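You operate a simulated robot arm through the tools that you are given. There is no shell and no other tool. Be economical: measure what you need, move in short steps, check, and stop when the job is done.

You are at the controls of a simulated robot arm. One attempt, no reset.

Task
Clamp shaft key number 3 in the keyway under the white strap.
Fine: pull the strap bolt down with the red spanner and lay it back on its rest.

It is judged by the outcome, as a careful person would: the job done as asked, and still so three seconds after it is handed in. It fails if anything else is knocked over, pushed out of place, dropped, spilled or broken.

Robot
A 7-joint arm with a two-finger parallel gripper, fixed in place. Base frame: the origin is at the foot of the arm, x ahead of it, y to its left, z up. Lengths are in mm, angles in rad, forces in N, time in s.
With the tool pointing down near the work surface it reaches from about 240 to 680 mm from the base axis. Its first joint turns from -1.152 to 1.152 rad. Payload 2.4 kg.
The tool frame sits at the grasp point between the pads (the TCP): z along the fingers, y along the line on which they close. The tips reach 30 mm beyond it. Largest opening 94 mm; finger width 28, thickness 10; the body of the gripper, 50 by 96 mm, starts 55 mm behind the TCP.
Orientation is that of the tool frame in the base frame, as [roll, pitch, yaw] about the fixed x, y, z axes, in that order (R = Rz(yaw) Ry(pitch) Rx(roll)). With the fingers straight down and closing along the base's y, the tool's x points along the base's -x, its y along +y and its z along -z.

Tools
- The arm moves only by the tool nudge_tool. Its argument "moves" is a list of rows, each an object of numbers (a shift or turn left out is 0, a gripper value left out holds the last): "x", "y", "z": the shift along the base's x, y, z in units of 300 mm (1.0 is 300 mm); "rx", "ry", "rz": the turn, a rotation vector about the base's x, y, z in units of 180 degrees (1.0 is 180 degrees); "claw": the closure, from 0 (fully open) to 1 (shut). In form: [{"x": .., "y": .., "z": .., "rx": .., "ry": .., "rz": .., "claw": ..}, ...]. A call has 1 to 10 rows; each row is the pose to reach, as a shift and turn from the pose commanded when the call began. A call with a number of a shift or a turn outside -1 to 1 is refused whole. Each row takes 0.2 s and may step no farther than 50 mm and 0.15 rad from the row before; otherwise, or with a gripper value out of range, the whole call is refused. Where a pose cannot be reached the arm comes as near as it can. A force on the tool above 40 N (or 10 N above the force at the start of the call, whichever is more), or a blocked arm, ends the call early, and 0.2 s more pass. The fingers move at their own pace (about 153 mm/s each) and stop on an object; they squeeze with about 28 N. The grip force told is the motor's: it shows also when the fingers shut on nothing. Time passes only in rows, and 0.2 s behind the last, so rows that repeat a pose let the fingers close. The reply holds the time, the measured pose of the TCP, the force on the tool along the base axes, the opening and the grip force, in the units named above and with some noise.
- Cameras (640 x 400 px; columns grow to the right, rows downward): "scene" is fixed at [21.3, 458.6, 1458.3]; the picture's right is [-0.89, -0.46, 0.00], its down [-0.20, 0.38, -0.90] and it looks along [0.42, -0.80, -0.43] (base axes); focal length 344 px, centre (320, 200). "wrist" rides on the gripper at [-37, 0, -58] in the tool frame; the picture's right is [0.00, -1.00, 0.00], its down [0.97, 0.00, -0.24] and it looks along [0.24, 0.00, 0.97] (tool axes); focal length 218 px, centre (320, 200).
- get_image(camera): a new picture of that camera. The clock stands still meanwhile.
- point_at(camera, pixels): for up to 12 pixels [column, row] of the newest picture of that camera ("zoom" is the newest enlarged one), the place [x, y, z] in the base frame of the surface seen there, good to about 3 mm. The clock stands still meanwhile.
- enlarge(camera, box): a new picture of the part [left, top, right, bottom] of that camera's present view, enlarged. The clock stands still meanwhile.
- close_job(): hands the job in; it is judged then, once.

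Keep the steps short. Do not move on a guess: measure, check each grasp and each placing, and mend mistakes. In all there are 80 turns and 54 pictures (those below and enlarged ones count). Leave the gripper open and the arm clear of the work at the hand-in unless told otherwise, and finish with a single line.

The tools are called after "Request:" as a command line: name --argument value ..., lists and objects as JSON in quotes. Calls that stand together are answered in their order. nudge_tool: Moves the arm, as the interface text tells. Its arguments: {"type":"object","properties":{"moves":{"type":"array","items":{"type":"object","properties":{"x":{"type":"number"},"y":{"type":"number"},"z":{"type":"number"},"rx":{"type":"number"},"ry":{"type":"number"},"rz":{"type":"number"},"claw":{"type":"number"}}}}},"required":["moves"]} The other tools are called the same way: get_image (camera) takes a picture; point_at (camera, pixels) gives the place of the surface under pixels of a picture; enlarge (camera, box) takes an enlarged picture of a part of a camera's view; close_job () hands the job in.

At the start:

```text
time_s: 0.0
ee_pos: [393.5, -30.8, 1331.0]
ee_rot: [3.14, 0.0, -3.141]
contact_force: [0.4, -0.4, 0.3]
opening: 94.0
grasp_force: 0.0
```

scene: 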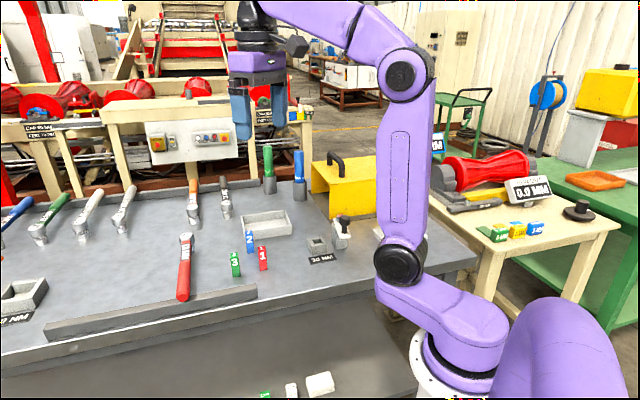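
wrist: 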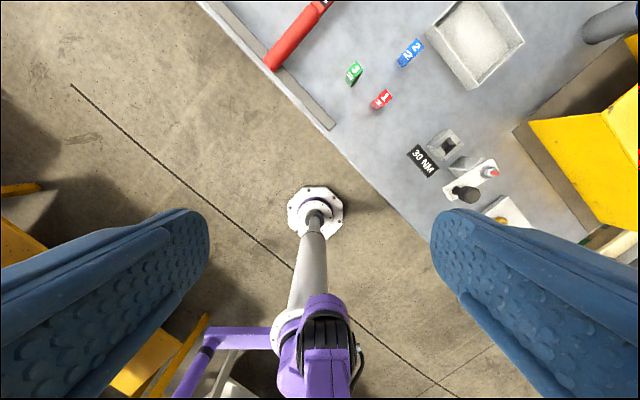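

I see the bench with numbered keys, a red spanner near (185,265), a block marked "30 MM" or "30 NM" at (320,245). I'll enlarge the key areas first.

Request:
enlarge --camera "scene" --box '[220, 190, 400, 302]'

Request:
enlarge --camera "scene" --box '[0, 160, 240, 330]'

Request:
enlarge --camera "wrist" --box '[330, 60, 560, 240]'

```text
3.56 times, centred on (310, 246) of scene
```

zoom: 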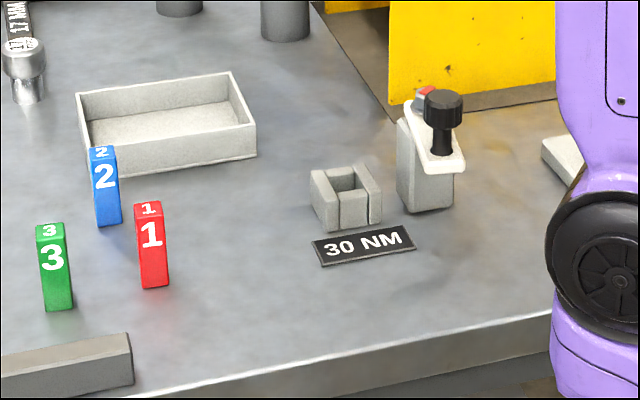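

```text
2.35 times, centred on (120, 245) of scene
```

zoom: 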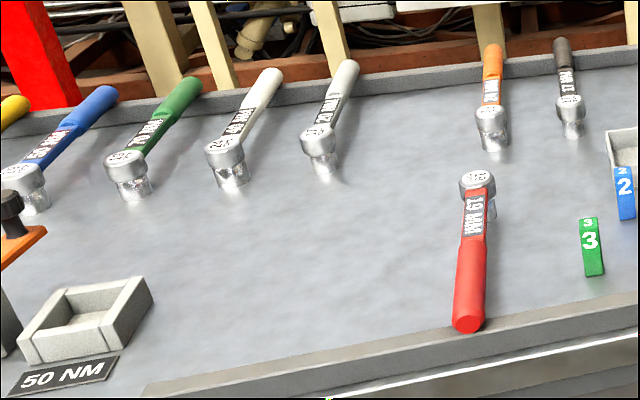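

```text
2.22 times, centred on (445, 150) of wrist
```

zoom: 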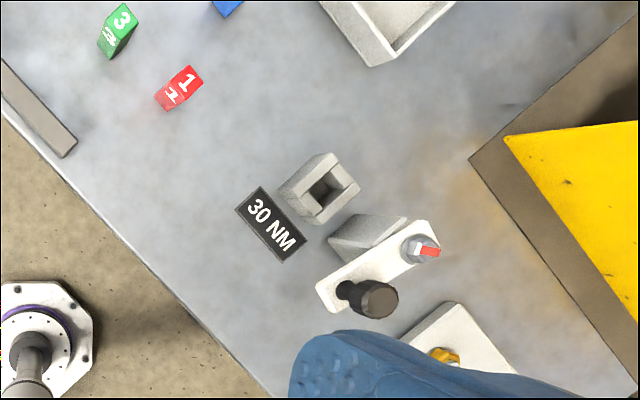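

I'll measure key places in the scene: keys, block, strap, spanner ends, trays.

Request:
get_image --camera "scene"

Request:
point_at --camera "scene" --pixels '[[235, 254], [236, 270], [318, 241], [344, 217], [339, 240], [185, 237], [184, 295], [184, 270], [265, 222], [263, 247], [250, 232], [322, 258]]'

Request:
enlarge --camera "scene" --box '[290, 205, 370, 265]'

Request:
enlarge --camera "wrist" --box '[240, 0, 400, 110]'

```text
48 pictures are left
```

scene: 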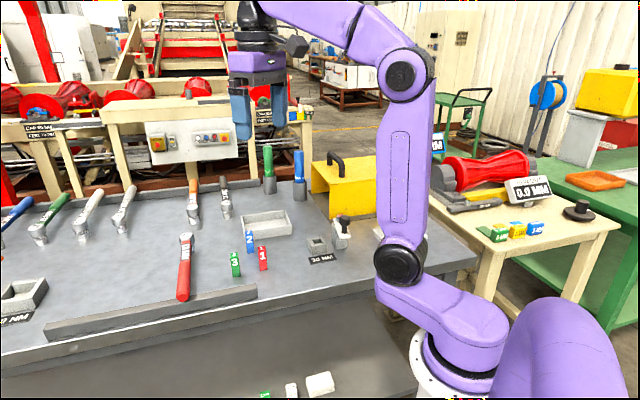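

```text
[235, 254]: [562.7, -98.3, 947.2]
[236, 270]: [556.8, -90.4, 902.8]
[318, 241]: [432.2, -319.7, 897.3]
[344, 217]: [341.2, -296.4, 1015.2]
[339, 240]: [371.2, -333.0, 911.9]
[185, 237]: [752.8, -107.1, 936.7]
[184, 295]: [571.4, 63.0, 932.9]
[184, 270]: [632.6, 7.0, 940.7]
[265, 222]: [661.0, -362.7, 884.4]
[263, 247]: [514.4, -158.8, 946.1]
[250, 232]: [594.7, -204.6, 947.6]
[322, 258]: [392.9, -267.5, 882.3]
```

```text
6.67 times, centred on (330, 235) of scene
```

zoom: 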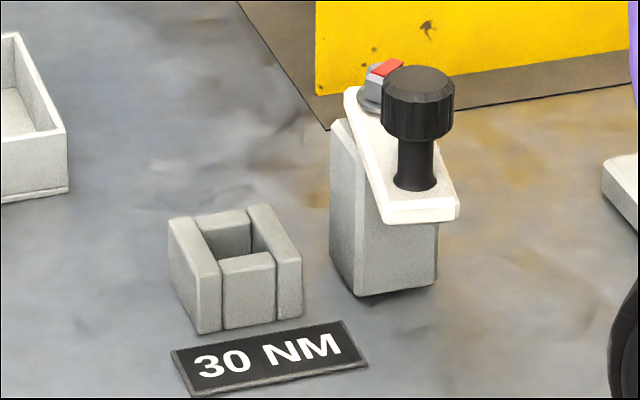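

```text
3.64 times, centred on (320, 55) of wrist
```

zoom: 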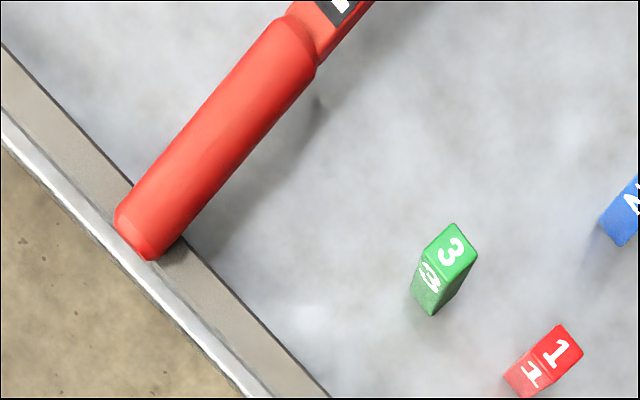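

The strap pivots on the post (bolt with red mark, black knob), swung away from the keyway block. I'll hover above it to look straight down.

Request:
nudge_tool --moves '[{"y": -0.15, "z": -0.05}, {"y": -0.3, "z": -0.1}, {"y": -0.45, "z": -0.17}, {"y": -0.6, "z": -0.24}, {"y": -0.75, "z": -0.3}, {"y": -0.88, "z": -0.36}, {"y": -0.95, "z": -0.4}]'

Request:
get_image --camera "wrist"

```text
time_s: 1.6
ee_pos: [392.6, -314.5, 1208.0]
ee_rot: [-3.141, 0.0, -3.141]
contact_force: [-1.0, -0.5, 0.4]
opening: 93.9
grasp_force: 0.0
```

```text
45 pictures are left
```

wrist: 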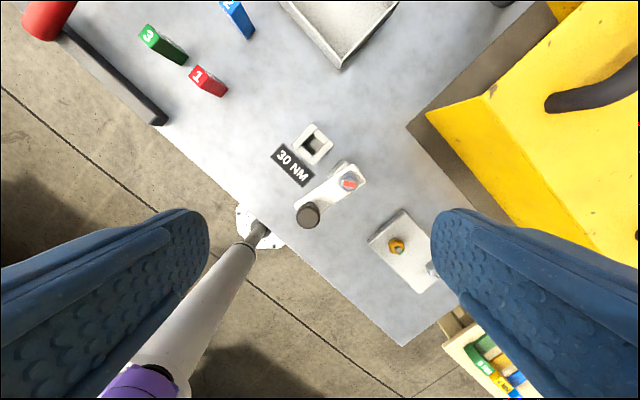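

Request:
enlarge --camera "wrist" --box '[250, 100, 450, 300]'

Request:
point_at --camera "wrist" --pixels '[[348, 182], [308, 213], [356, 170], [300, 207], [310, 145], [315, 130], [301, 148], [328, 142], [312, 158], [397, 245], [164, 110], [428, 115]]'

```text
2.00 times, centred on (350, 200) of wrist
```

zoom: 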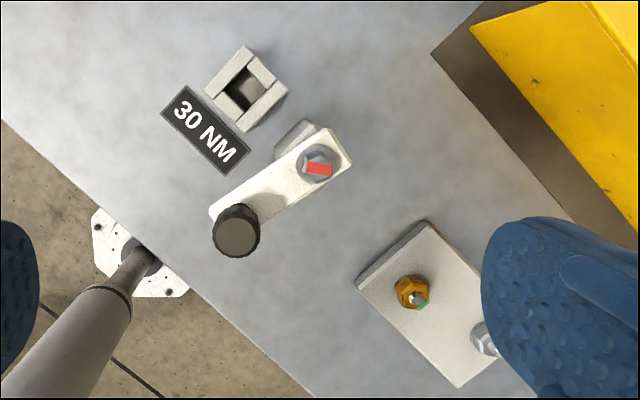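

```text
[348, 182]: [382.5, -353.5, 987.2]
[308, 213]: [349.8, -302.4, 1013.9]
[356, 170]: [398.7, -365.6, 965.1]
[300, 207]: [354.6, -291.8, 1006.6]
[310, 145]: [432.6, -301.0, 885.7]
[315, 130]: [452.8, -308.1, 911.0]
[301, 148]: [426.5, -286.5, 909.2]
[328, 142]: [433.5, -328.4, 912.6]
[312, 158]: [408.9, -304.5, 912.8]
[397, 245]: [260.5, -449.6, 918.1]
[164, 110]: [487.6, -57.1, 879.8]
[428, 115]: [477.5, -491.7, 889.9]
```

Bolt at ≈(382,-353), knob ≈(350,-302), keyway pocket ≈(432,-306). Now hover above key 3 to see its size and angle.

Request:
nudge_tool --moves '[{"x": 0.09, "y": 0.11, "z": -0.02}, {"x": 0.18, "y": 0.22, "z": -0.05}, {"x": 0.27, "y": 0.33, "z": -0.1}, {"x": 0.36, "y": 0.43, "z": -0.15}, {"x": 0.45, "y": 0.53, "z": -0.2}, {"x": 0.52, "y": 0.62, "z": -0.25}, {"x": 0.59, "y": 0.7, "z": -0.3}, {"x": 0.6, "y": 0.72, "z": -0.33}]'

Request:
get_image --camera "wrist"

```text
time_s: 3.4
ee_pos: [575.2, -101.2, 1112.6]
ee_rot: [3.141, 0.0, -3.141]
contact_force: [0.2, 0.2, 0.0]
opening: 94.0
grasp_force: 0.0
```

```text
43 pictures are left
```

wrist: 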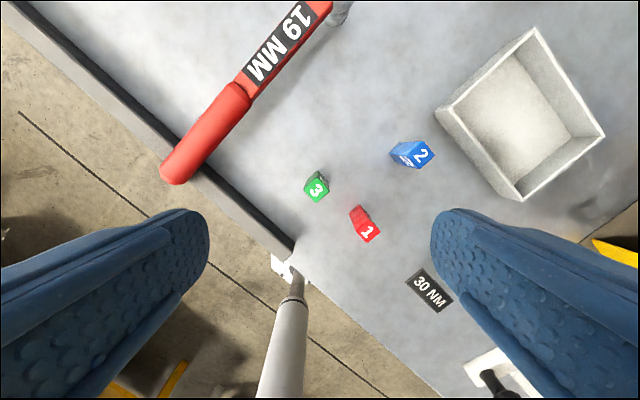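

Request:
enlarge --camera "wrist" --box '[280, 150, 400, 250]'

Request:
point_at --camera "zoom" --pixels '[[192, 205], [135, 200], [158, 245], [258, 180], [228, 235], [200, 165]]'

```text
4.00 times, centred on (340, 200) of wrist
```

zoom: 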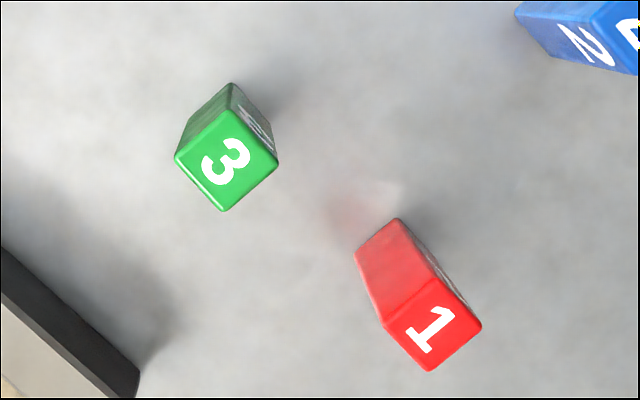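

```text
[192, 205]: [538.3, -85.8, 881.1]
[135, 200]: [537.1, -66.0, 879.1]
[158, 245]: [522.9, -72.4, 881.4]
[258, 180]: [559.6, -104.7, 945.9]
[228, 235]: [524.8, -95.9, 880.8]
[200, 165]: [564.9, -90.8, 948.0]
```

Key 3 is about 19 mm square, 68 mm tall, at ≈(565,-97), faces at about 41°/-49°. I'll turn the gripper +41° and come above it, then look again.

Request:
nudge_tool --moves '[{"rz": 0.0456, "z": -0.03}, {"rz": 0.0912, "z": -0.06, "x": -0.01}, {"rz": 0.1368, "z": -0.09, "x": -0.02}, {"rz": 0.1824, "z": -0.12, "x": -0.03, "y": 0.01}, {"rz": 0.228, "z": -0.15, "x": -0.033, "y": 0.014}, {"rz": 0.228, "z": -0.2, "x": -0.033, "y": 0.014}]'

Request:
get_image --camera "wrist"

```text
time_s: 4.8
ee_pos: [562.6, -95.9, 1052.0]
ee_rot: [3.141, -0.001, -2.422]
contact_force: [0.3, -0.2, 0.1]
opening: 94.0
grasp_force: 0.2
```

```text
41 pictures are left
```

wrist: 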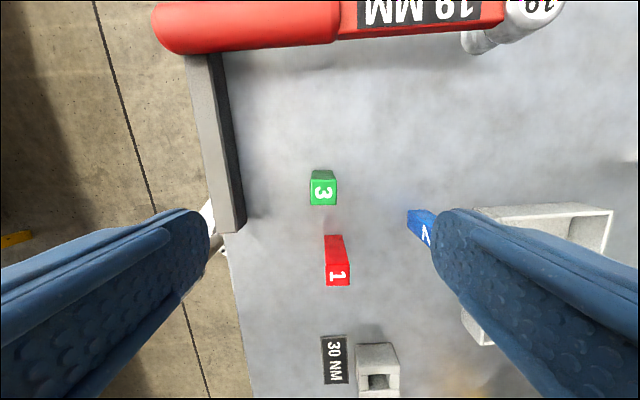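

Aligned. Measuring key 3's top corners and the keyway edges now.

Request:
enlarge --camera "wrist" --box '[270, 150, 370, 230]'

Request:
point_at --camera "wrist" --pixels '[[313, 184], [334, 182], [313, 202], [334, 201], [323, 192]]'

Request:
enlarge --camera "wrist" --box '[310, 320, 430, 400]'

```text
5.00 times, centred on (320, 190) of wrist
```

zoom: 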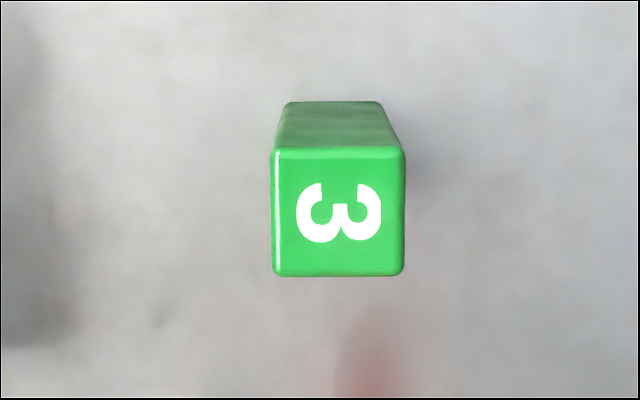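

```text
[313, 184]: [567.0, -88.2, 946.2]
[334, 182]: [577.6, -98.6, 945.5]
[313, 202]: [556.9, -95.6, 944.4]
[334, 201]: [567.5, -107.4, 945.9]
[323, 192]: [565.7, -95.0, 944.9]
```

```text
5.00 times, centred on (370, 360) of wrist
```

zoom: 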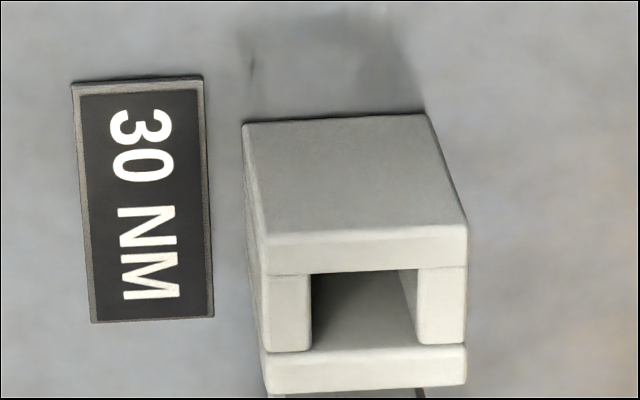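

Centre of key 3's top ≈(566.3,-97,945.5). Descending to TCP z≈941 and closing.

Request:
nudge_tool --moves '[{"x": 0.012, "y": -0.0037, "z": -0.12}, {"x": 0.012, "y": -0.0037, "z": -0.25}, {"x": 0.012, "y": -0.0037, "z": -0.37}, {"x": 0.012, "y": -0.0037, "z": -0.37, "claw": 1.0}, {"x": 0.012, "y": -0.0037, "z": -0.37, "claw": 1.0}, {"x": 0.012, "y": -0.0037, "z": -0.37, "claw": 1.0}]'

Request:
get_image --camera "wrist"

```text
time_s: 6.2
ee_pos: [570.2, -97.7, 941.2]
ee_rot: [3.141, -0.002, -2.425]
contact_force: [0.0, 0.5, 0.6]
opening: 24.6
grasp_force: 28.2
```

```text
38 pictures are left
```

wrist: 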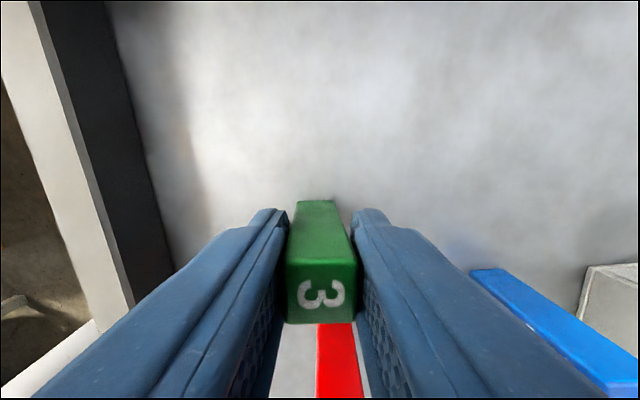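

Opening reads 24.6 with 28 N. Lifting 20 mm slowly and checking the reading and hold.

Request:
nudge_tool --moves '[{"z": 0.03}, {"z": 0.07}, {"z": 0.07}]'

Request:
enlarge --camera "wrist" --box '[220, 180, 420, 340]'

Request:
enlarge --camera "scene" --box '[190, 190, 310, 290]'

```text
time_s: 7.0
ee_pos: [567.4, -97.7, 963.6]
ee_rot: [-3.141, 0.0, -2.424]
contact_force: [0.3, -0.7, -1.6]
opening: 24.5
grasp_force: 27.9
```

```text
2.50 times, centred on (320, 260) of wrist
```

zoom: 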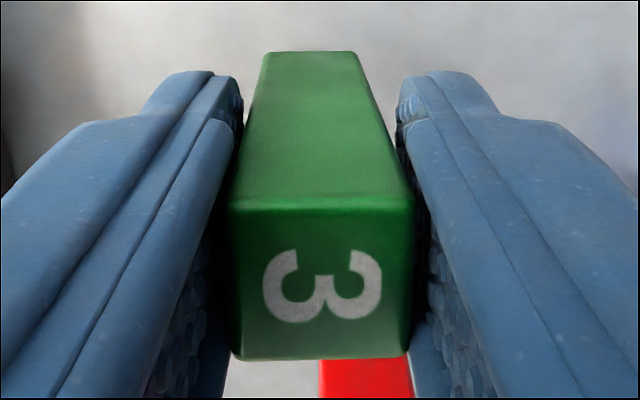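

```text
4.00 times, centred on (250, 240) of scene
```

zoom: 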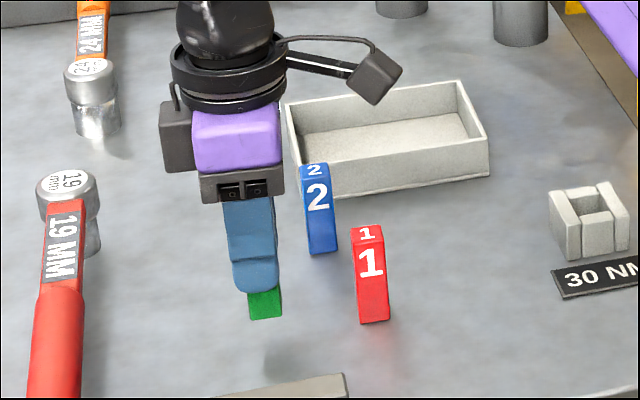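

Key 3 is held and nothing else moved. Raising and carrying it to a viewpoint past the keyway (≈402,-332, z 1085, clear above the knob).

Request:
nudge_tool --moves '[{"z": 0.15}, {"z": 0.3}, {"z": 0.41, "x": -0.04, "y": -0.06}, {"z": 0.41, "x": -0.13, "y": -0.18}, {"z": 0.41, "x": -0.22, "y": -0.31}, {"z": 0.41, "x": -0.31, "y": -0.44}, {"z": 0.41, "x": -0.4, "y": -0.57}, {"z": 0.41, "x": -0.49, "y": -0.7}, {"z": 0.41, "x": -0.55, "y": -0.783}, {"z": 0.41, "x": -0.55, "y": -0.783}]'

Request:
get_image --camera "wrist"

Request:
enlarge --camera "wrist" --box '[270, 90, 370, 190]'

```text
time_s: 9.2
ee_pos: [401.9, -334.2, 1086.6]
ee_rot: [3.141, 0.0, -2.424]
contact_force: [0.0, -1.1, -0.8]
opening: 24.5
grasp_force: 28.2
```

```text
35 pictures are left
```

wrist: 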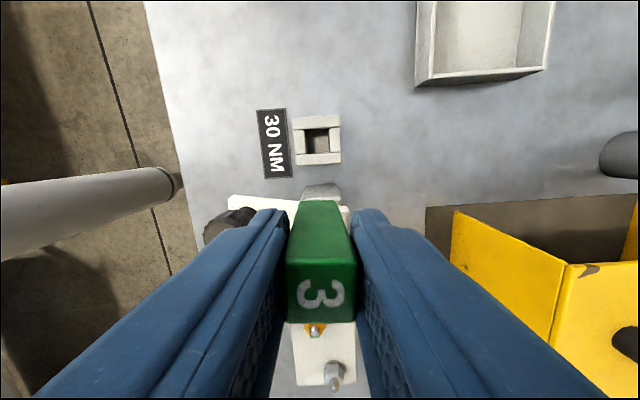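

```text
4.00 times, centred on (320, 140) of wrist
```

zoom: 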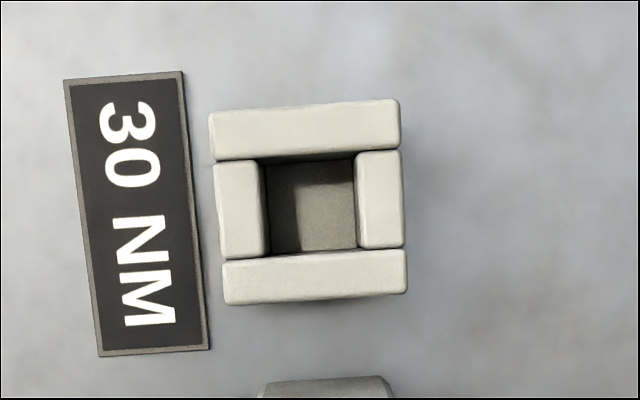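

Pocket clearly seen: about 25 mm square, turned ~3.5° CCW relative to the gripper. Measuring wall-top points.

Request:
point_at --camera "zoom" --pixels '[[240, 210], [380, 200], [306, 130], [314, 278], [225, 120], [390, 112], [232, 290], [395, 282], [320, 215], [262, 210], [355, 200]]'

```text
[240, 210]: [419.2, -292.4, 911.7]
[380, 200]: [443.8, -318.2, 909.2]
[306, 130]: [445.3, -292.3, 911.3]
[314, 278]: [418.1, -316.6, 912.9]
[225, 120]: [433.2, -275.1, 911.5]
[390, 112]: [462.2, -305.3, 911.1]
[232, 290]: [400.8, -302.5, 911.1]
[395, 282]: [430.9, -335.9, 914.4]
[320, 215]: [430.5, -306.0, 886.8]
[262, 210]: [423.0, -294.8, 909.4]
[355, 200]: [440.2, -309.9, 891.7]
```

Pocket centre ≈(432,-305), floor 887, wall tops 911.5. I'll move over it, turn +3.5°, and come down until the key bottom is ~12 mm above the walls, then check.

Request:
nudge_tool --moves '[{"x": 0.0525, "y": 0.05, "rz": 0.01}, {"x": 0.1043, "y": 0.0993, "rz": 0.0194}, {"x": 0.1043, "y": 0.0993, "rz": 0.0194, "z": -0.12}, {"x": 0.1043, "y": 0.0993, "rz": 0.0194, "z": -0.24}, {"x": 0.1043, "y": 0.0993, "rz": 0.0194, "z": -0.337}, {"x": 0.1043, "y": 0.0993, "rz": 0.0194, "z": -0.337}]'

Request:
enlarge --camera "scene" --box '[280, 190, 376, 260]'

Request:
enlarge --camera "wrist" --box '[240, 150, 400, 250]'

```text
time_s: 10.6
ee_pos: [433.8, -301.4, 983.7]
ee_rot: [-3.141, 0.001, -2.364]
contact_force: [0.7, 0.1, -1.1]
opening: 24.9
grasp_force: 27.6
```

```text
5.71 times, centred on (328, 225) of scene
```

zoom: 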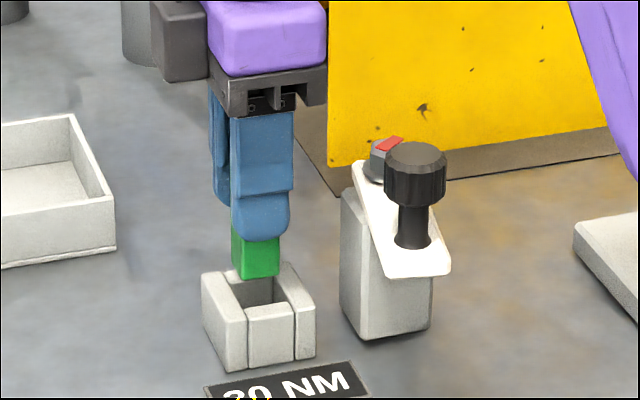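

```text
4.00 times, centred on (320, 200) of wrist
```

zoom: 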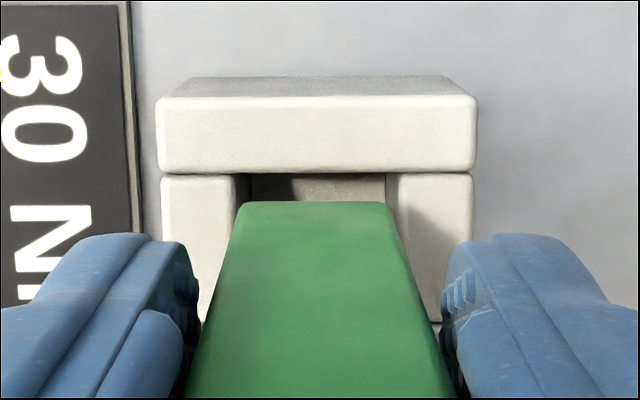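

Key lines up: ~1.8 mm margin at the far wall, more at the near wall, centred sideways. Shifting 0.8 mm and lowering into the pocket.

Request:
nudge_tool --moves '[{"x": -0.002, "y": -0.002, "z": -0.03}, {"x": -0.002, "y": -0.002, "z": -0.06}, {"x": -0.002, "y": -0.002, "z": -0.09}, {"x": -0.002, "y": -0.002, "z": -0.11}, {"x": -0.002, "y": -0.002, "z": -0.117}]'

Request:
enlarge --camera "scene" --box '[280, 190, 376, 260]'

```text
time_s: 11.8
ee_pos: [431.3, -302.7, 950.8]
ee_rot: [3.142, 0.001, -2.365]
contact_force: [-0.7, -0.4, -0.8]
opening: 24.9
grasp_force: 27.7
```

```text
5.71 times, centred on (328, 225) of scene
```

zoom: 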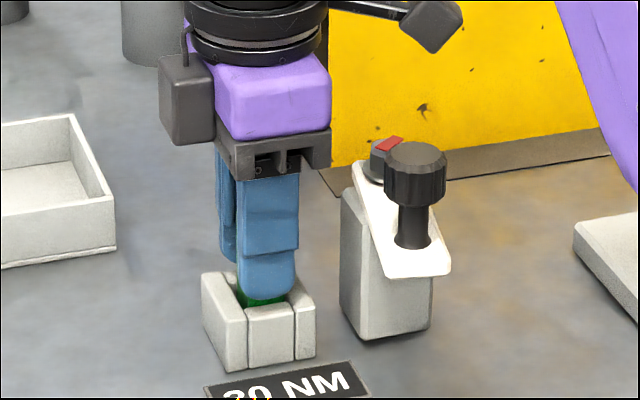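

In the pocket without force. Lowering up to 4 mm more to feel the floor.

Request:
nudge_tool --moves '[{"z": -0.005}, {"z": -0.009}, {"z": -0.013}]'

```text
time_s: 12.6
ee_pos: [432.5, -302.0, 945.1]
ee_rot: [3.142, 0.0, -2.363]
contact_force: [-0.2, -0.2, -1.2]
opening: 24.5
grasp_force: 27.7
```

Request:
nudge_tool --moves '[{"z": -0.0035}, {"z": -0.007}]'

Request:
enlarge --camera "scene" --box '[290, 215, 354, 255]'

```text
time_s: 13.2
ee_pos: [432.4, -302.5, 942.9]
ee_rot: [-3.137, 0.0, -2.363]
contact_force: [-2.3, 4.1, 20.3]
opening: 24.9
grasp_force: 28.7
```

```text
10.00 times, centred on (322, 235) of scene
```

zoom: 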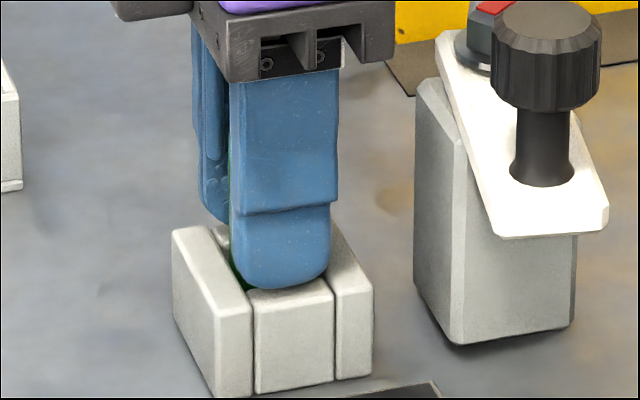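

Contact (20 N): key seated. Easing 1 mm and opening, then rising.

Request:
nudge_tool --moves '[{"z": 0.003}, {"z": 0.003, "claw": 0.4}, {"z": 0.003, "claw": 0.4}, {"z": 0.1, "claw": 0.4}, {"z": 0.25, "claw": 0.4}, {"z": 0.4, "claw": 0.4}]'

Request:
get_image --camera "wrist"

Request:
enlarge --camera "scene" --box '[280, 190, 376, 260]'

```text
time_s: 14.6
ee_pos: [433.4, -303.7, 1063.0]
ee_rot: [3.139, -0.001, -2.364]
contact_force: [0.2, 0.1, 0.8]
opening: 56.3
grasp_force: 0.1
```

```text
29 pictures are left
```

wrist: 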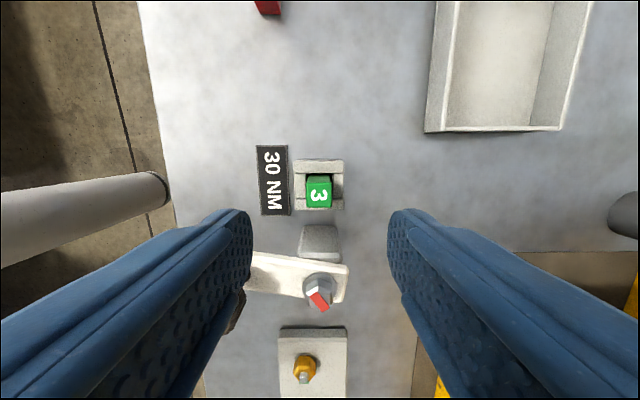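

```text
5.71 times, centred on (328, 225) of scene
```

zoom: 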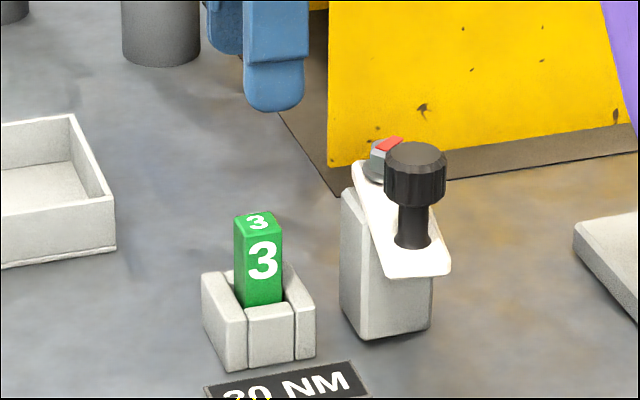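

Key stands in the pocket. Measuring key top, strap, knob, and bolt heights.

Request:
point_at --camera "wrist" --pixels '[[319, 190], [319, 240], [320, 278], [318, 299], [280, 272], [310, 265], [340, 272]]'

Request:
point_at --camera "zoom" --pixels '[[415, 160], [413, 190], [413, 225], [430, 262], [390, 235]]'

```text
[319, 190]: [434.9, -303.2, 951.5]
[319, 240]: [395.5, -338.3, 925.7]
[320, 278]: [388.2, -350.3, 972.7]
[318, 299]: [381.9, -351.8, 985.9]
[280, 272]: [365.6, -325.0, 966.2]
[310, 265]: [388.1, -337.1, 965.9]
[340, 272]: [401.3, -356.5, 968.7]
```

```text
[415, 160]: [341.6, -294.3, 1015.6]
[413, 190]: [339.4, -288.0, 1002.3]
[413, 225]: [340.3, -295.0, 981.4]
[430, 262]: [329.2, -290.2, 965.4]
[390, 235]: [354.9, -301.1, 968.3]
```

Knob ≈(347,-302), Ø≈28, top 1015; bolt ≈(382,-352); strap underside clears key top (952). I'll hover over the knob with the closing axis along the strap and check.

Request:
nudge_tool --moves '[{"x": -0.05, "z": 0.08, "rz": -0.02, "claw": 0.45}, {"x": -0.17, "z": 0.12, "rz": -0.04, "claw": 0.45}, {"x": -0.286, "y": 0.003, "z": 0.12, "rz": -0.054, "claw": 0.45}, {"x": -0.286, "y": 0.003, "z": 0.12, "rz": -0.054, "claw": 0.45}]'

Request:
get_image --camera "wrist"

```text
time_s: 15.6
ee_pos: [344.6, -301.4, 1099.6]
ee_rot: [3.141, 0.0, -2.534]
contact_force: [-0.1, 0.5, 0.3]
opening: 51.7
grasp_force: 0.3
```

```text
27 pictures are left
```

wrist: 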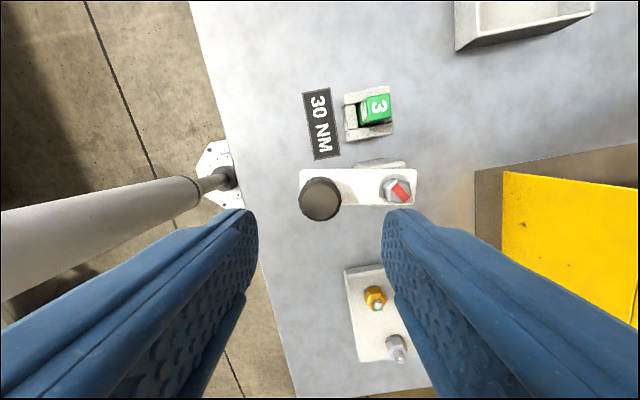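

Knob is centred (320,199) under the gripper and the strap is aligned with the closing axis. Descending to z≈1006 (tips 976, strap at 966) and gripping the knob.

Request:
nudge_tool --moves '[{"x": 0.0047, "y": 0.0033, "z": -0.12, "claw": 0.45}, {"x": 0.0047, "y": 0.0033, "z": -0.24, "claw": 0.45}, {"x": 0.0047, "y": 0.0033, "z": -0.312, "claw": 0.45}, {"x": 0.0047, "y": 0.0033, "z": -0.312, "claw": 1.0}, {"x": 0.0047, "y": 0.0033, "z": -0.312, "claw": 1.0}]'

```text
time_s: 16.8
ee_pos: [345.9, -299.3, 1005.1]
ee_rot: [-3.141, 0.0, -2.534]
contact_force: [-0.5, 0.2, 2.9]
opening: 29.9
grasp_force: 44.9
```

Knob gripped (30 mm, 45 N). Swinging it along an arc about the bolt, clockwise toward the key, first 16° as a trial.

Request:
nudge_tool --moves '[{"x": 0.0124, "y": 0.0083, "rz": -0.0226, "claw": 1.0}, {"x": 0.0248, "y": 0.0155, "rz": -0.0453, "claw": 1.0}, {"x": 0.0384, "y": 0.0217, "rz": -0.0679, "claw": 1.0}, {"x": 0.0516, "y": 0.0273, "rz": -0.0906, "claw": 1.0}]'

Request:
enlarge --camera "scene" --box '[280, 190, 376, 260]'

```text
time_s: 17.8
ee_pos: [362.2, -292.1, 1005.0]
ee_rot: [3.14, -0.001, -2.816]
contact_force: [4.9, 0.6, -26.0]
opening: 29.7
grasp_force: 44.7
```

```text
5.71 times, centred on (328, 225) of scene
```

zoom: 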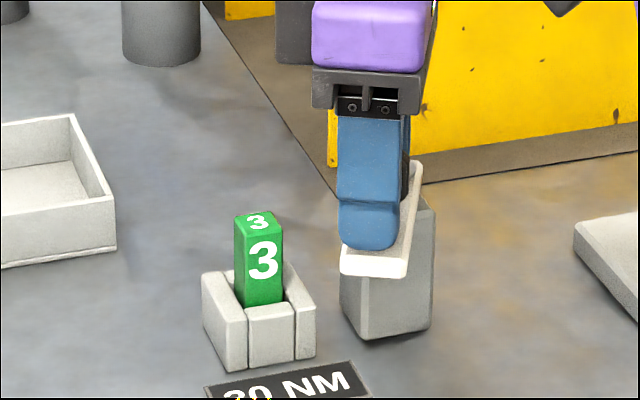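

Strap is swinging. There is a −26 N vertical pull, so I'll ease 1 mm down and continue 33°.

Request:
nudge_tool --moves '[{"z": -0.004, "claw": 1.0}, {"x": 0.0282, "y": 0.0079, "z": -0.004, "rz": -0.0453, "claw": 1.0}, {"x": 0.0572, "y": 0.0117, "z": -0.004, "rz": -0.0906, "claw": 1.0}, {"x": 0.0865, "y": 0.0113, "z": -0.004, "rz": -0.1358, "claw": 1.0}]'

```text
time_s: 18.8
ee_pos: [389.5, -288.9, 1006.4]
ee_rot: [3.141, 0.0, 3.031]
contact_force: [-3.8, -10.1, -10.9]
opening: 29.8
grasp_force: 44.8
```

Forces fine. Swinging to ~61° first.

Request:
nudge_tool --moves '[{"x": 0.0289, "y": -0.0045, "rz": -0.0453, "claw": 1.0}, {"x": 0.0569, "y": -0.013, "rz": -0.0906, "claw": 1.0}, {"x": 0.0835, "y": -0.0255, "rz": -0.1358, "claw": 1.0}]'

Request:
enlarge --camera "scene" --box '[280, 190, 376, 260]'

```text
time_s: 19.6
ee_pos: [415.8, -299.6, 1005.0]
ee_rot: [-3.14, 0.004, 2.609]
contact_force: [-4.2, -15.0, 4.2]
opening: 29.8
grasp_force: 45.2
```

```text
5.71 times, centred on (328, 225) of scene
```

zoom: 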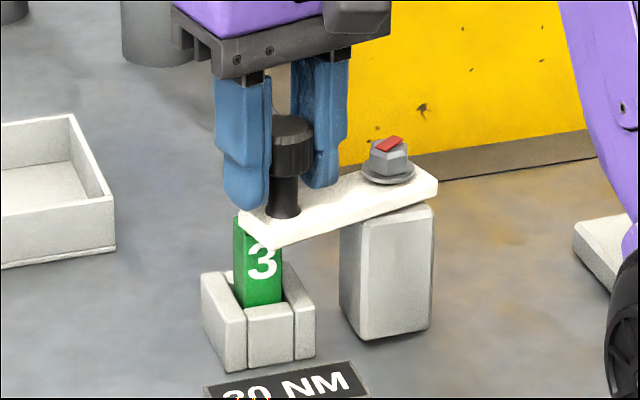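

Strap is passing over the key without touching. Last 16°.

Request:
nudge_tool --moves '[{"x": 0.0245, "y": -0.0161, "rz": -0.0453, "claw": 1.0}, {"x": 0.0464, "y": -0.0354, "rz": -0.0906, "claw": 1.0}, {"x": 0.0464, "y": -0.0354, "rz": -0.0906, "claw": 1.0}]'

Request:
enlarge --camera "scene" --box '[280, 190, 376, 260]'

Request:
get_image --camera "wrist"

```text
time_s: 20.4
ee_pos: [427.5, -308.2, 1005.0]
ee_rot: [-3.141, 0.006, 2.325]
contact_force: [-10.1, -15.4, 19.0]
opening: 29.9
grasp_force: 45.0
```

```text
5.71 times, centred on (328, 225) of scene
```

zoom: 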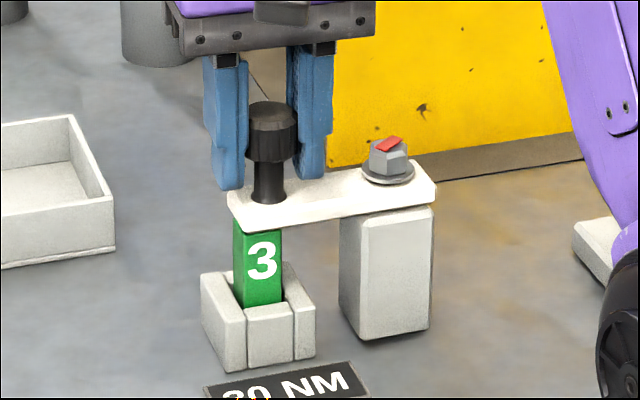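

```text
23 pictures are left
```

wrist: 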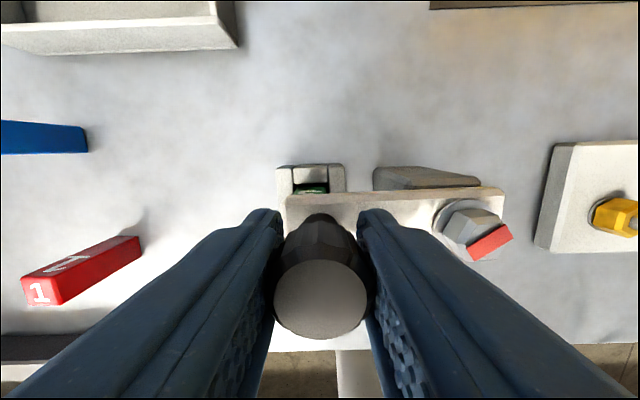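

Strap now sits over the key. Releasing the knob and rising to check from above.

Request:
nudge_tool --moves '[{"claw": 0.45}, {"claw": 0.45}, {"z": 0.15, "claw": 0.45}, {"z": 0.3, "claw": 0.45}, {"z": 0.4, "claw": 0.45}]'

Request:
get_image --camera "wrist"

Request:
enlarge --camera "wrist" --box '[270, 140, 430, 240]'

```text
time_s: 21.6
ee_pos: [429.2, -308.7, 1126.8]
ee_rot: [3.141, 0.0, 2.327]
contact_force: [0.2, -0.2, 0.3]
opening: 51.9
grasp_force: 0.1
```

```text
22 pictures are left
```

wrist: 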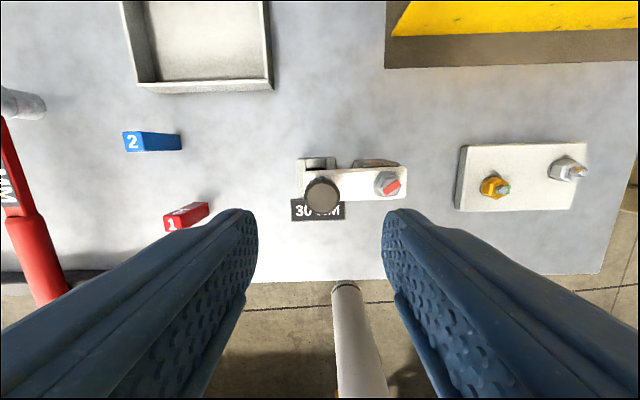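

```text
4.00 times, centred on (350, 190) of wrist
```

zoom: 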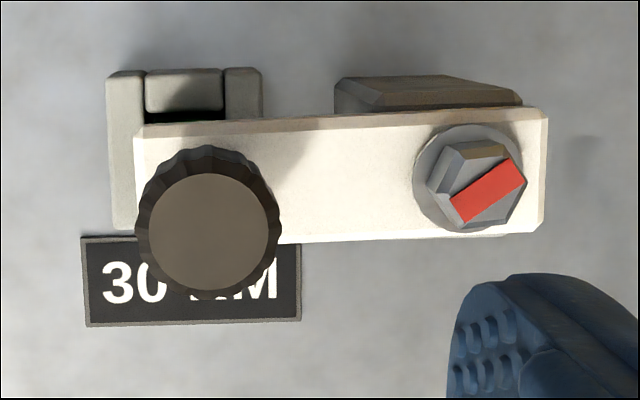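

Strap covers the key well. Bolt refined ≈(382.3,-352.4). Now moving to view the red spanner from above.

Request:
nudge_tool --moves '[{"x": 0.08, "y": 0.12, "claw": 0.3}, {"x": 0.16, "y": 0.24}, {"x": 0.25, "y": 0.37}, {"x": 0.34, "y": 0.5}, {"x": 0.43, "y": 0.63}, {"x": 0.52, "y": 0.76}, {"x": 0.6, "y": 0.88, "rz": 0.01}, {"x": 0.68, "y": 1.0, "rz": 0.02}]'

Request:
get_image --camera "wrist"

```text
time_s: 23.4
ee_pos: [628.7, -7.2, 1124.7]
ee_rot: [3.141, 0.001, 2.39]
contact_force: [0.0, -0.1, -0.1]
opening: 65.8
grasp_force: 0.0
```

```text
20 pictures are left
```

wrist: 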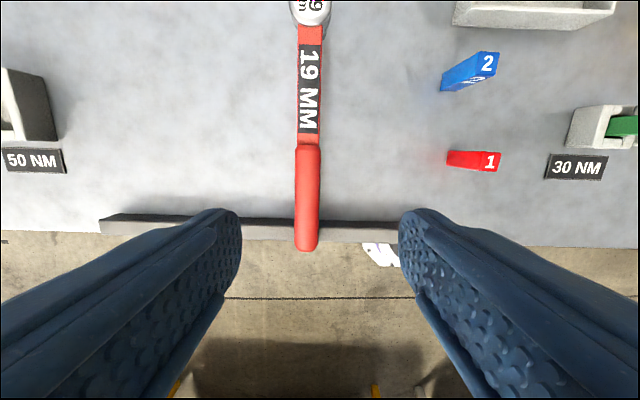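

Request:
point_at --camera "wrist" --pixels '[[312, 8], [310, 35], [310, 85], [309, 140], [308, 160], [307, 200], [306, 240], [296, 190], [319, 190], [270, 219], [270, 232], [312, 20]]'

Request:
enlarge --camera "scene" --box '[140, 215, 240, 315]'

```text
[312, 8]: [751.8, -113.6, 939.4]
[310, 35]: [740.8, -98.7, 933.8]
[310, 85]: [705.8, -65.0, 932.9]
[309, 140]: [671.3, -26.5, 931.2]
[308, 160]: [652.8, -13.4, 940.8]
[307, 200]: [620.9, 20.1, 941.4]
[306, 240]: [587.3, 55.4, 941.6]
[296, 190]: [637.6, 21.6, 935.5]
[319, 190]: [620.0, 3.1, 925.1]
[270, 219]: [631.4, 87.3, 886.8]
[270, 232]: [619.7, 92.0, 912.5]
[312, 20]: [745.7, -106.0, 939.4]
```

```text
4.00 times, centred on (190, 265) of scene
```

zoom: 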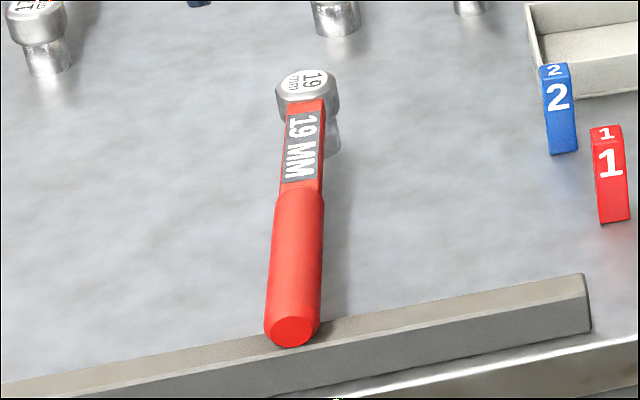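

Spanner lies level along −45°, grip axis z≈928, Ø27. Measuring the head's centre and lower edge in the zoom.

Request:
point_at --camera "zoom" --pixels '[[307, 82], [281, 90], [335, 88], [305, 72], [300, 97], [337, 125], [334, 152], [291, 330], [303, 210], [284, 260], [315, 260]]'

Request:
enlarge --camera "wrist" --box '[240, 0, 400, 100]'

```text
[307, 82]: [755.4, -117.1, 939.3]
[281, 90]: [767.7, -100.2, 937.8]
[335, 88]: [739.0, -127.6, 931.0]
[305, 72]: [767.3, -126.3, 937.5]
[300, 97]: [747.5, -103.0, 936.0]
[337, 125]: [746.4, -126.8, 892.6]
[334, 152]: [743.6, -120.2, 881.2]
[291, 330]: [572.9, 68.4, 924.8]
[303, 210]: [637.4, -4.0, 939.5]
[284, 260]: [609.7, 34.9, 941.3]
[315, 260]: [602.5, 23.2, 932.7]
```

```text
4.00 times, centred on (320, 50) of wrist
```

zoom: 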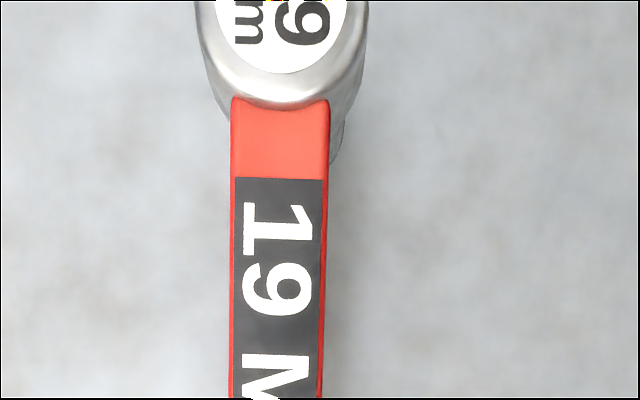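

Axis line x+y≈640.5, head centre (756,-116). I'll align over the grip front (652,-12), turn −1.9°, descend to z≈1000 and check.

Request:
nudge_tool --moves '[{"x": 0.03, "y": -0.01, "z": -0.1, "rz": -0.0107}, {"x": 0.065, "y": -0.016, "z": -0.25, "rz": -0.0107}, {"x": 0.065, "y": -0.016, "z": -0.36, "rz": -0.0107}, {"x": 0.065, "y": -0.016, "z": -0.415, "rz": -0.0107}, {"x": 0.065, "y": -0.016, "z": -0.415, "rz": -0.0107}]'

Request:
get_image --camera "wrist"

```text
time_s: 24.6
ee_pos: [652.3, -10.6, 1000.8]
ee_rot: [3.142, 0.0, 2.358]
contact_force: [0.4, -0.2, -0.1]
opening: 65.8
grasp_force: 0.1
```

```text
17 pictures are left
```

wrist: 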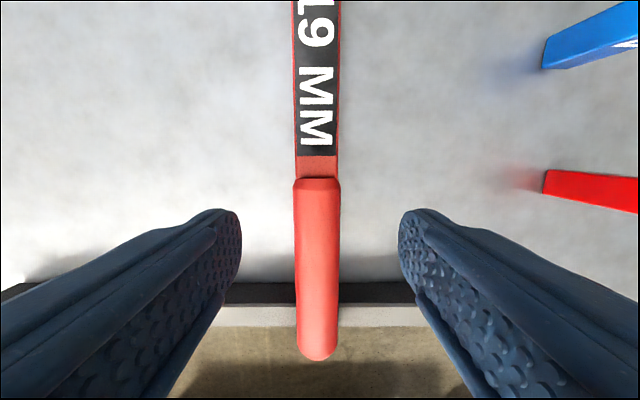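

Aligned (handle at column 317.5). Descending to z≈928 and gripping.

Request:
nudge_tool --moves '[{"x": 0.003, "y": 0.003, "z": -0.12}, {"x": 0.003, "y": 0.003, "z": -0.242}, {"x": 0.003, "y": 0.003, "z": -0.242}, {"x": 0.003, "y": 0.003, "z": -0.242, "claw": 1.0}, {"x": 0.003, "y": 0.003, "z": -0.242, "claw": 1.0}, {"x": 0.003, "y": 0.003, "z": -0.242, "claw": 1.0}]'

```text
time_s: 26.0
ee_pos: [653.3, -10.6, 928.0]
ee_rot: [3.141, -0.001, 2.355]
contact_force: [0.8, 1.2, -1.4]
opening: 32.7
grasp_force: 27.8
```

Gripped (32.7 mm). Lifting 30 mm and checking for tilt.

Request:
nudge_tool --moves '[{"z": 0.03, "claw": 1.0}, {"z": 0.07, "claw": 1.0}, {"z": 0.1, "claw": 1.0}]'

Request:
enlarge --camera "scene" --box '[130, 190, 250, 310]'

```text
time_s: 26.8
ee_pos: [652.1, -10.4, 958.1]
ee_rot: [-3.14, 0.001, 2.357]
contact_force: [-0.5, -0.6, -3.9]
opening: 32.6
grasp_force: 28.1
```

```text
3.33 times, centred on (190, 250) of scene
```

zoom: 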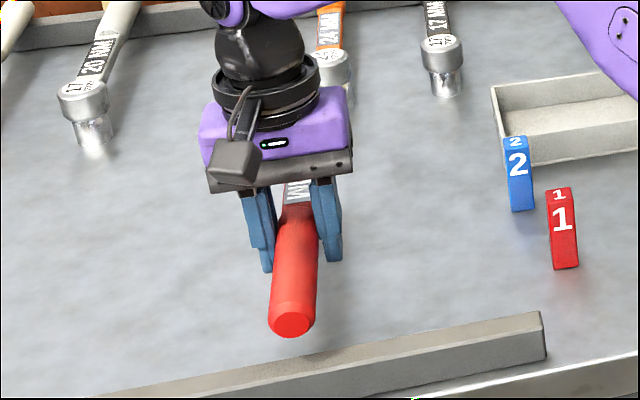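

Request:
point_at --camera "zoom" --pixels '[[291, 325], [292, 290], [297, 235], [296, 210], [296, 190]]'

Request:
get_image --camera "wrist"

```text
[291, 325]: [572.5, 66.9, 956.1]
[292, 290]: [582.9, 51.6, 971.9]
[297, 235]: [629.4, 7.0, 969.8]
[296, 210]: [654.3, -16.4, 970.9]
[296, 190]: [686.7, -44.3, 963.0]
```

```text
15 pictures are left
```

wrist: 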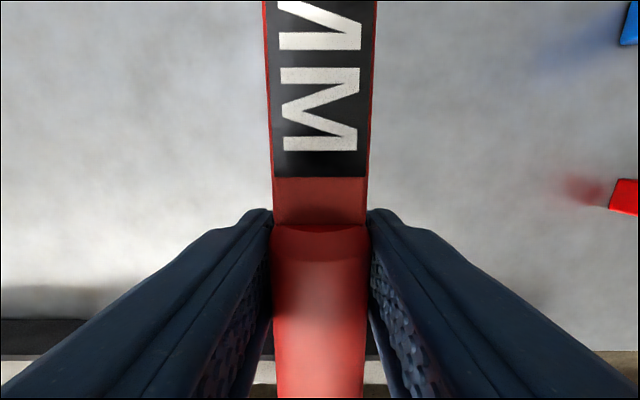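

Spanner is level in the grip. Looking closely at the bolt hex orientation before bringing it over.

Request:
enlarge --camera "scene" --box '[326, 205, 358, 225]'

```text
16.00 times, centred on (342, 215) of scene
```

zoom: 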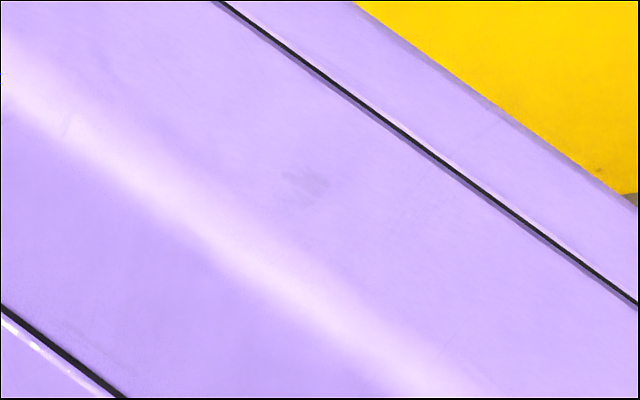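

Arm hides the bolt there; I'll rely on feel when seating. Lifting the spanner to clear everything and carrying it toward the bolt in two calls.

Request:
nudge_tool --moves '[{"z": 0.14, "claw": 1.0}, {"z": 0.28, "claw": 1.0}, {"z": 0.41, "claw": 1.0}, {"x": -0.1, "y": -0.065, "z": 0.44, "claw": 1.0}, {"x": -0.22, "y": -0.14, "z": 0.44, "claw": 1.0}, {"x": -0.34, "y": -0.215, "z": 0.44, "claw": 1.0}, {"x": -0.46, "y": -0.29, "z": 0.44, "claw": 1.0}, {"x": -0.58, "y": -0.365, "z": 0.44, "claw": 1.0}, {"x": -0.68, "y": -0.43, "z": 0.44, "claw": 1.0}]'

Request:
nudge_tool --moves '[{"x": -0.11, "y": -0.07, "claw": 1.0}, {"x": -0.22, "y": -0.14, "claw": 1.0}, {"x": -0.33, "y": -0.21, "claw": 1.0}, {"x": -0.44, "y": -0.28, "claw": 1.0}, {"x": -0.53, "y": -0.335, "claw": 1.0}, {"x": -0.567, "y": -0.36, "claw": 1.0}, {"x": -0.567, "y": -0.36, "claw": 1.0}]'

Request:
get_image --camera "wrist"

Request:
enlarge --camera "scene" --box '[280, 170, 400, 245]'

```text
time_s: 28.8
ee_pos: [446.6, -139.8, 1087.5]
ee_rot: [-3.142, -0.001, 2.356]
contact_force: [0.0, -0.1, -3.6]
opening: 32.9
grasp_force: 28.0
```

```text
time_s: 30.4
ee_pos: [278.4, -249.1, 1087.5]
ee_rot: [3.14, 0.002, 2.357]
contact_force: [-0.1, -0.2, -3.2]
opening: 32.6
grasp_force: 28.2
```

```text
13 pictures are left
```

wrist: 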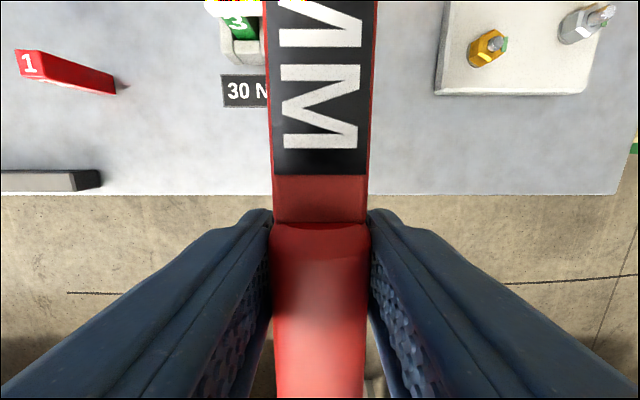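

```text
5.33 times, centred on (340, 208) of scene
```

zoom: 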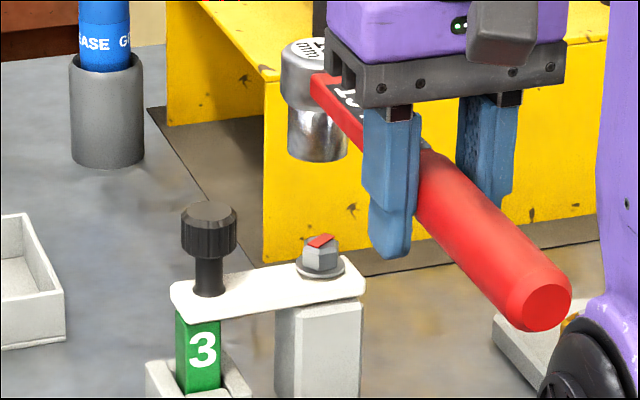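

Socket is above the bolt. Enlarging both and measuring.

Request:
enlarge --camera "scene" --box '[318, 170, 374, 230]'

```text
6.67 times, centred on (346, 200) of scene
```

zoom: 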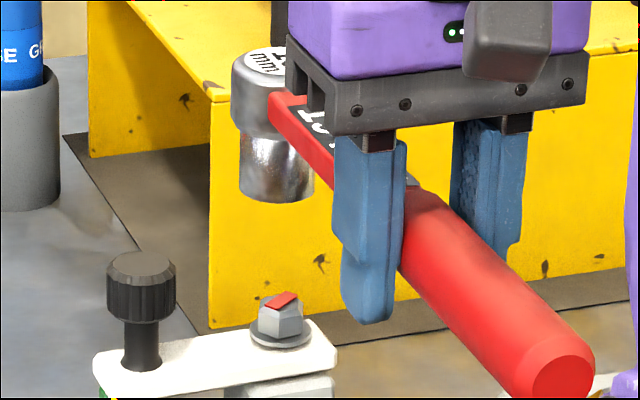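

Request:
point_at --camera "zoom" --pixels '[[276, 185], [276, 160], [245, 165], [308, 180], [278, 322], [264, 318], [298, 320], [272, 301], [262, 60], [234, 80], [281, 345], [290, 306]]'

```text
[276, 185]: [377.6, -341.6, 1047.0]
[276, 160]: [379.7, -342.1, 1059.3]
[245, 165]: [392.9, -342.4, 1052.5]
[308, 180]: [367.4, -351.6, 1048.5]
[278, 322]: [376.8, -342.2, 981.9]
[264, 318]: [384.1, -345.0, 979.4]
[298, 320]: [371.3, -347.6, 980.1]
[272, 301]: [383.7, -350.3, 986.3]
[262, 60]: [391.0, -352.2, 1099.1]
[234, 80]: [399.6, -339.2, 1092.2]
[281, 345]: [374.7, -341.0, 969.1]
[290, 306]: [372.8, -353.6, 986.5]
```

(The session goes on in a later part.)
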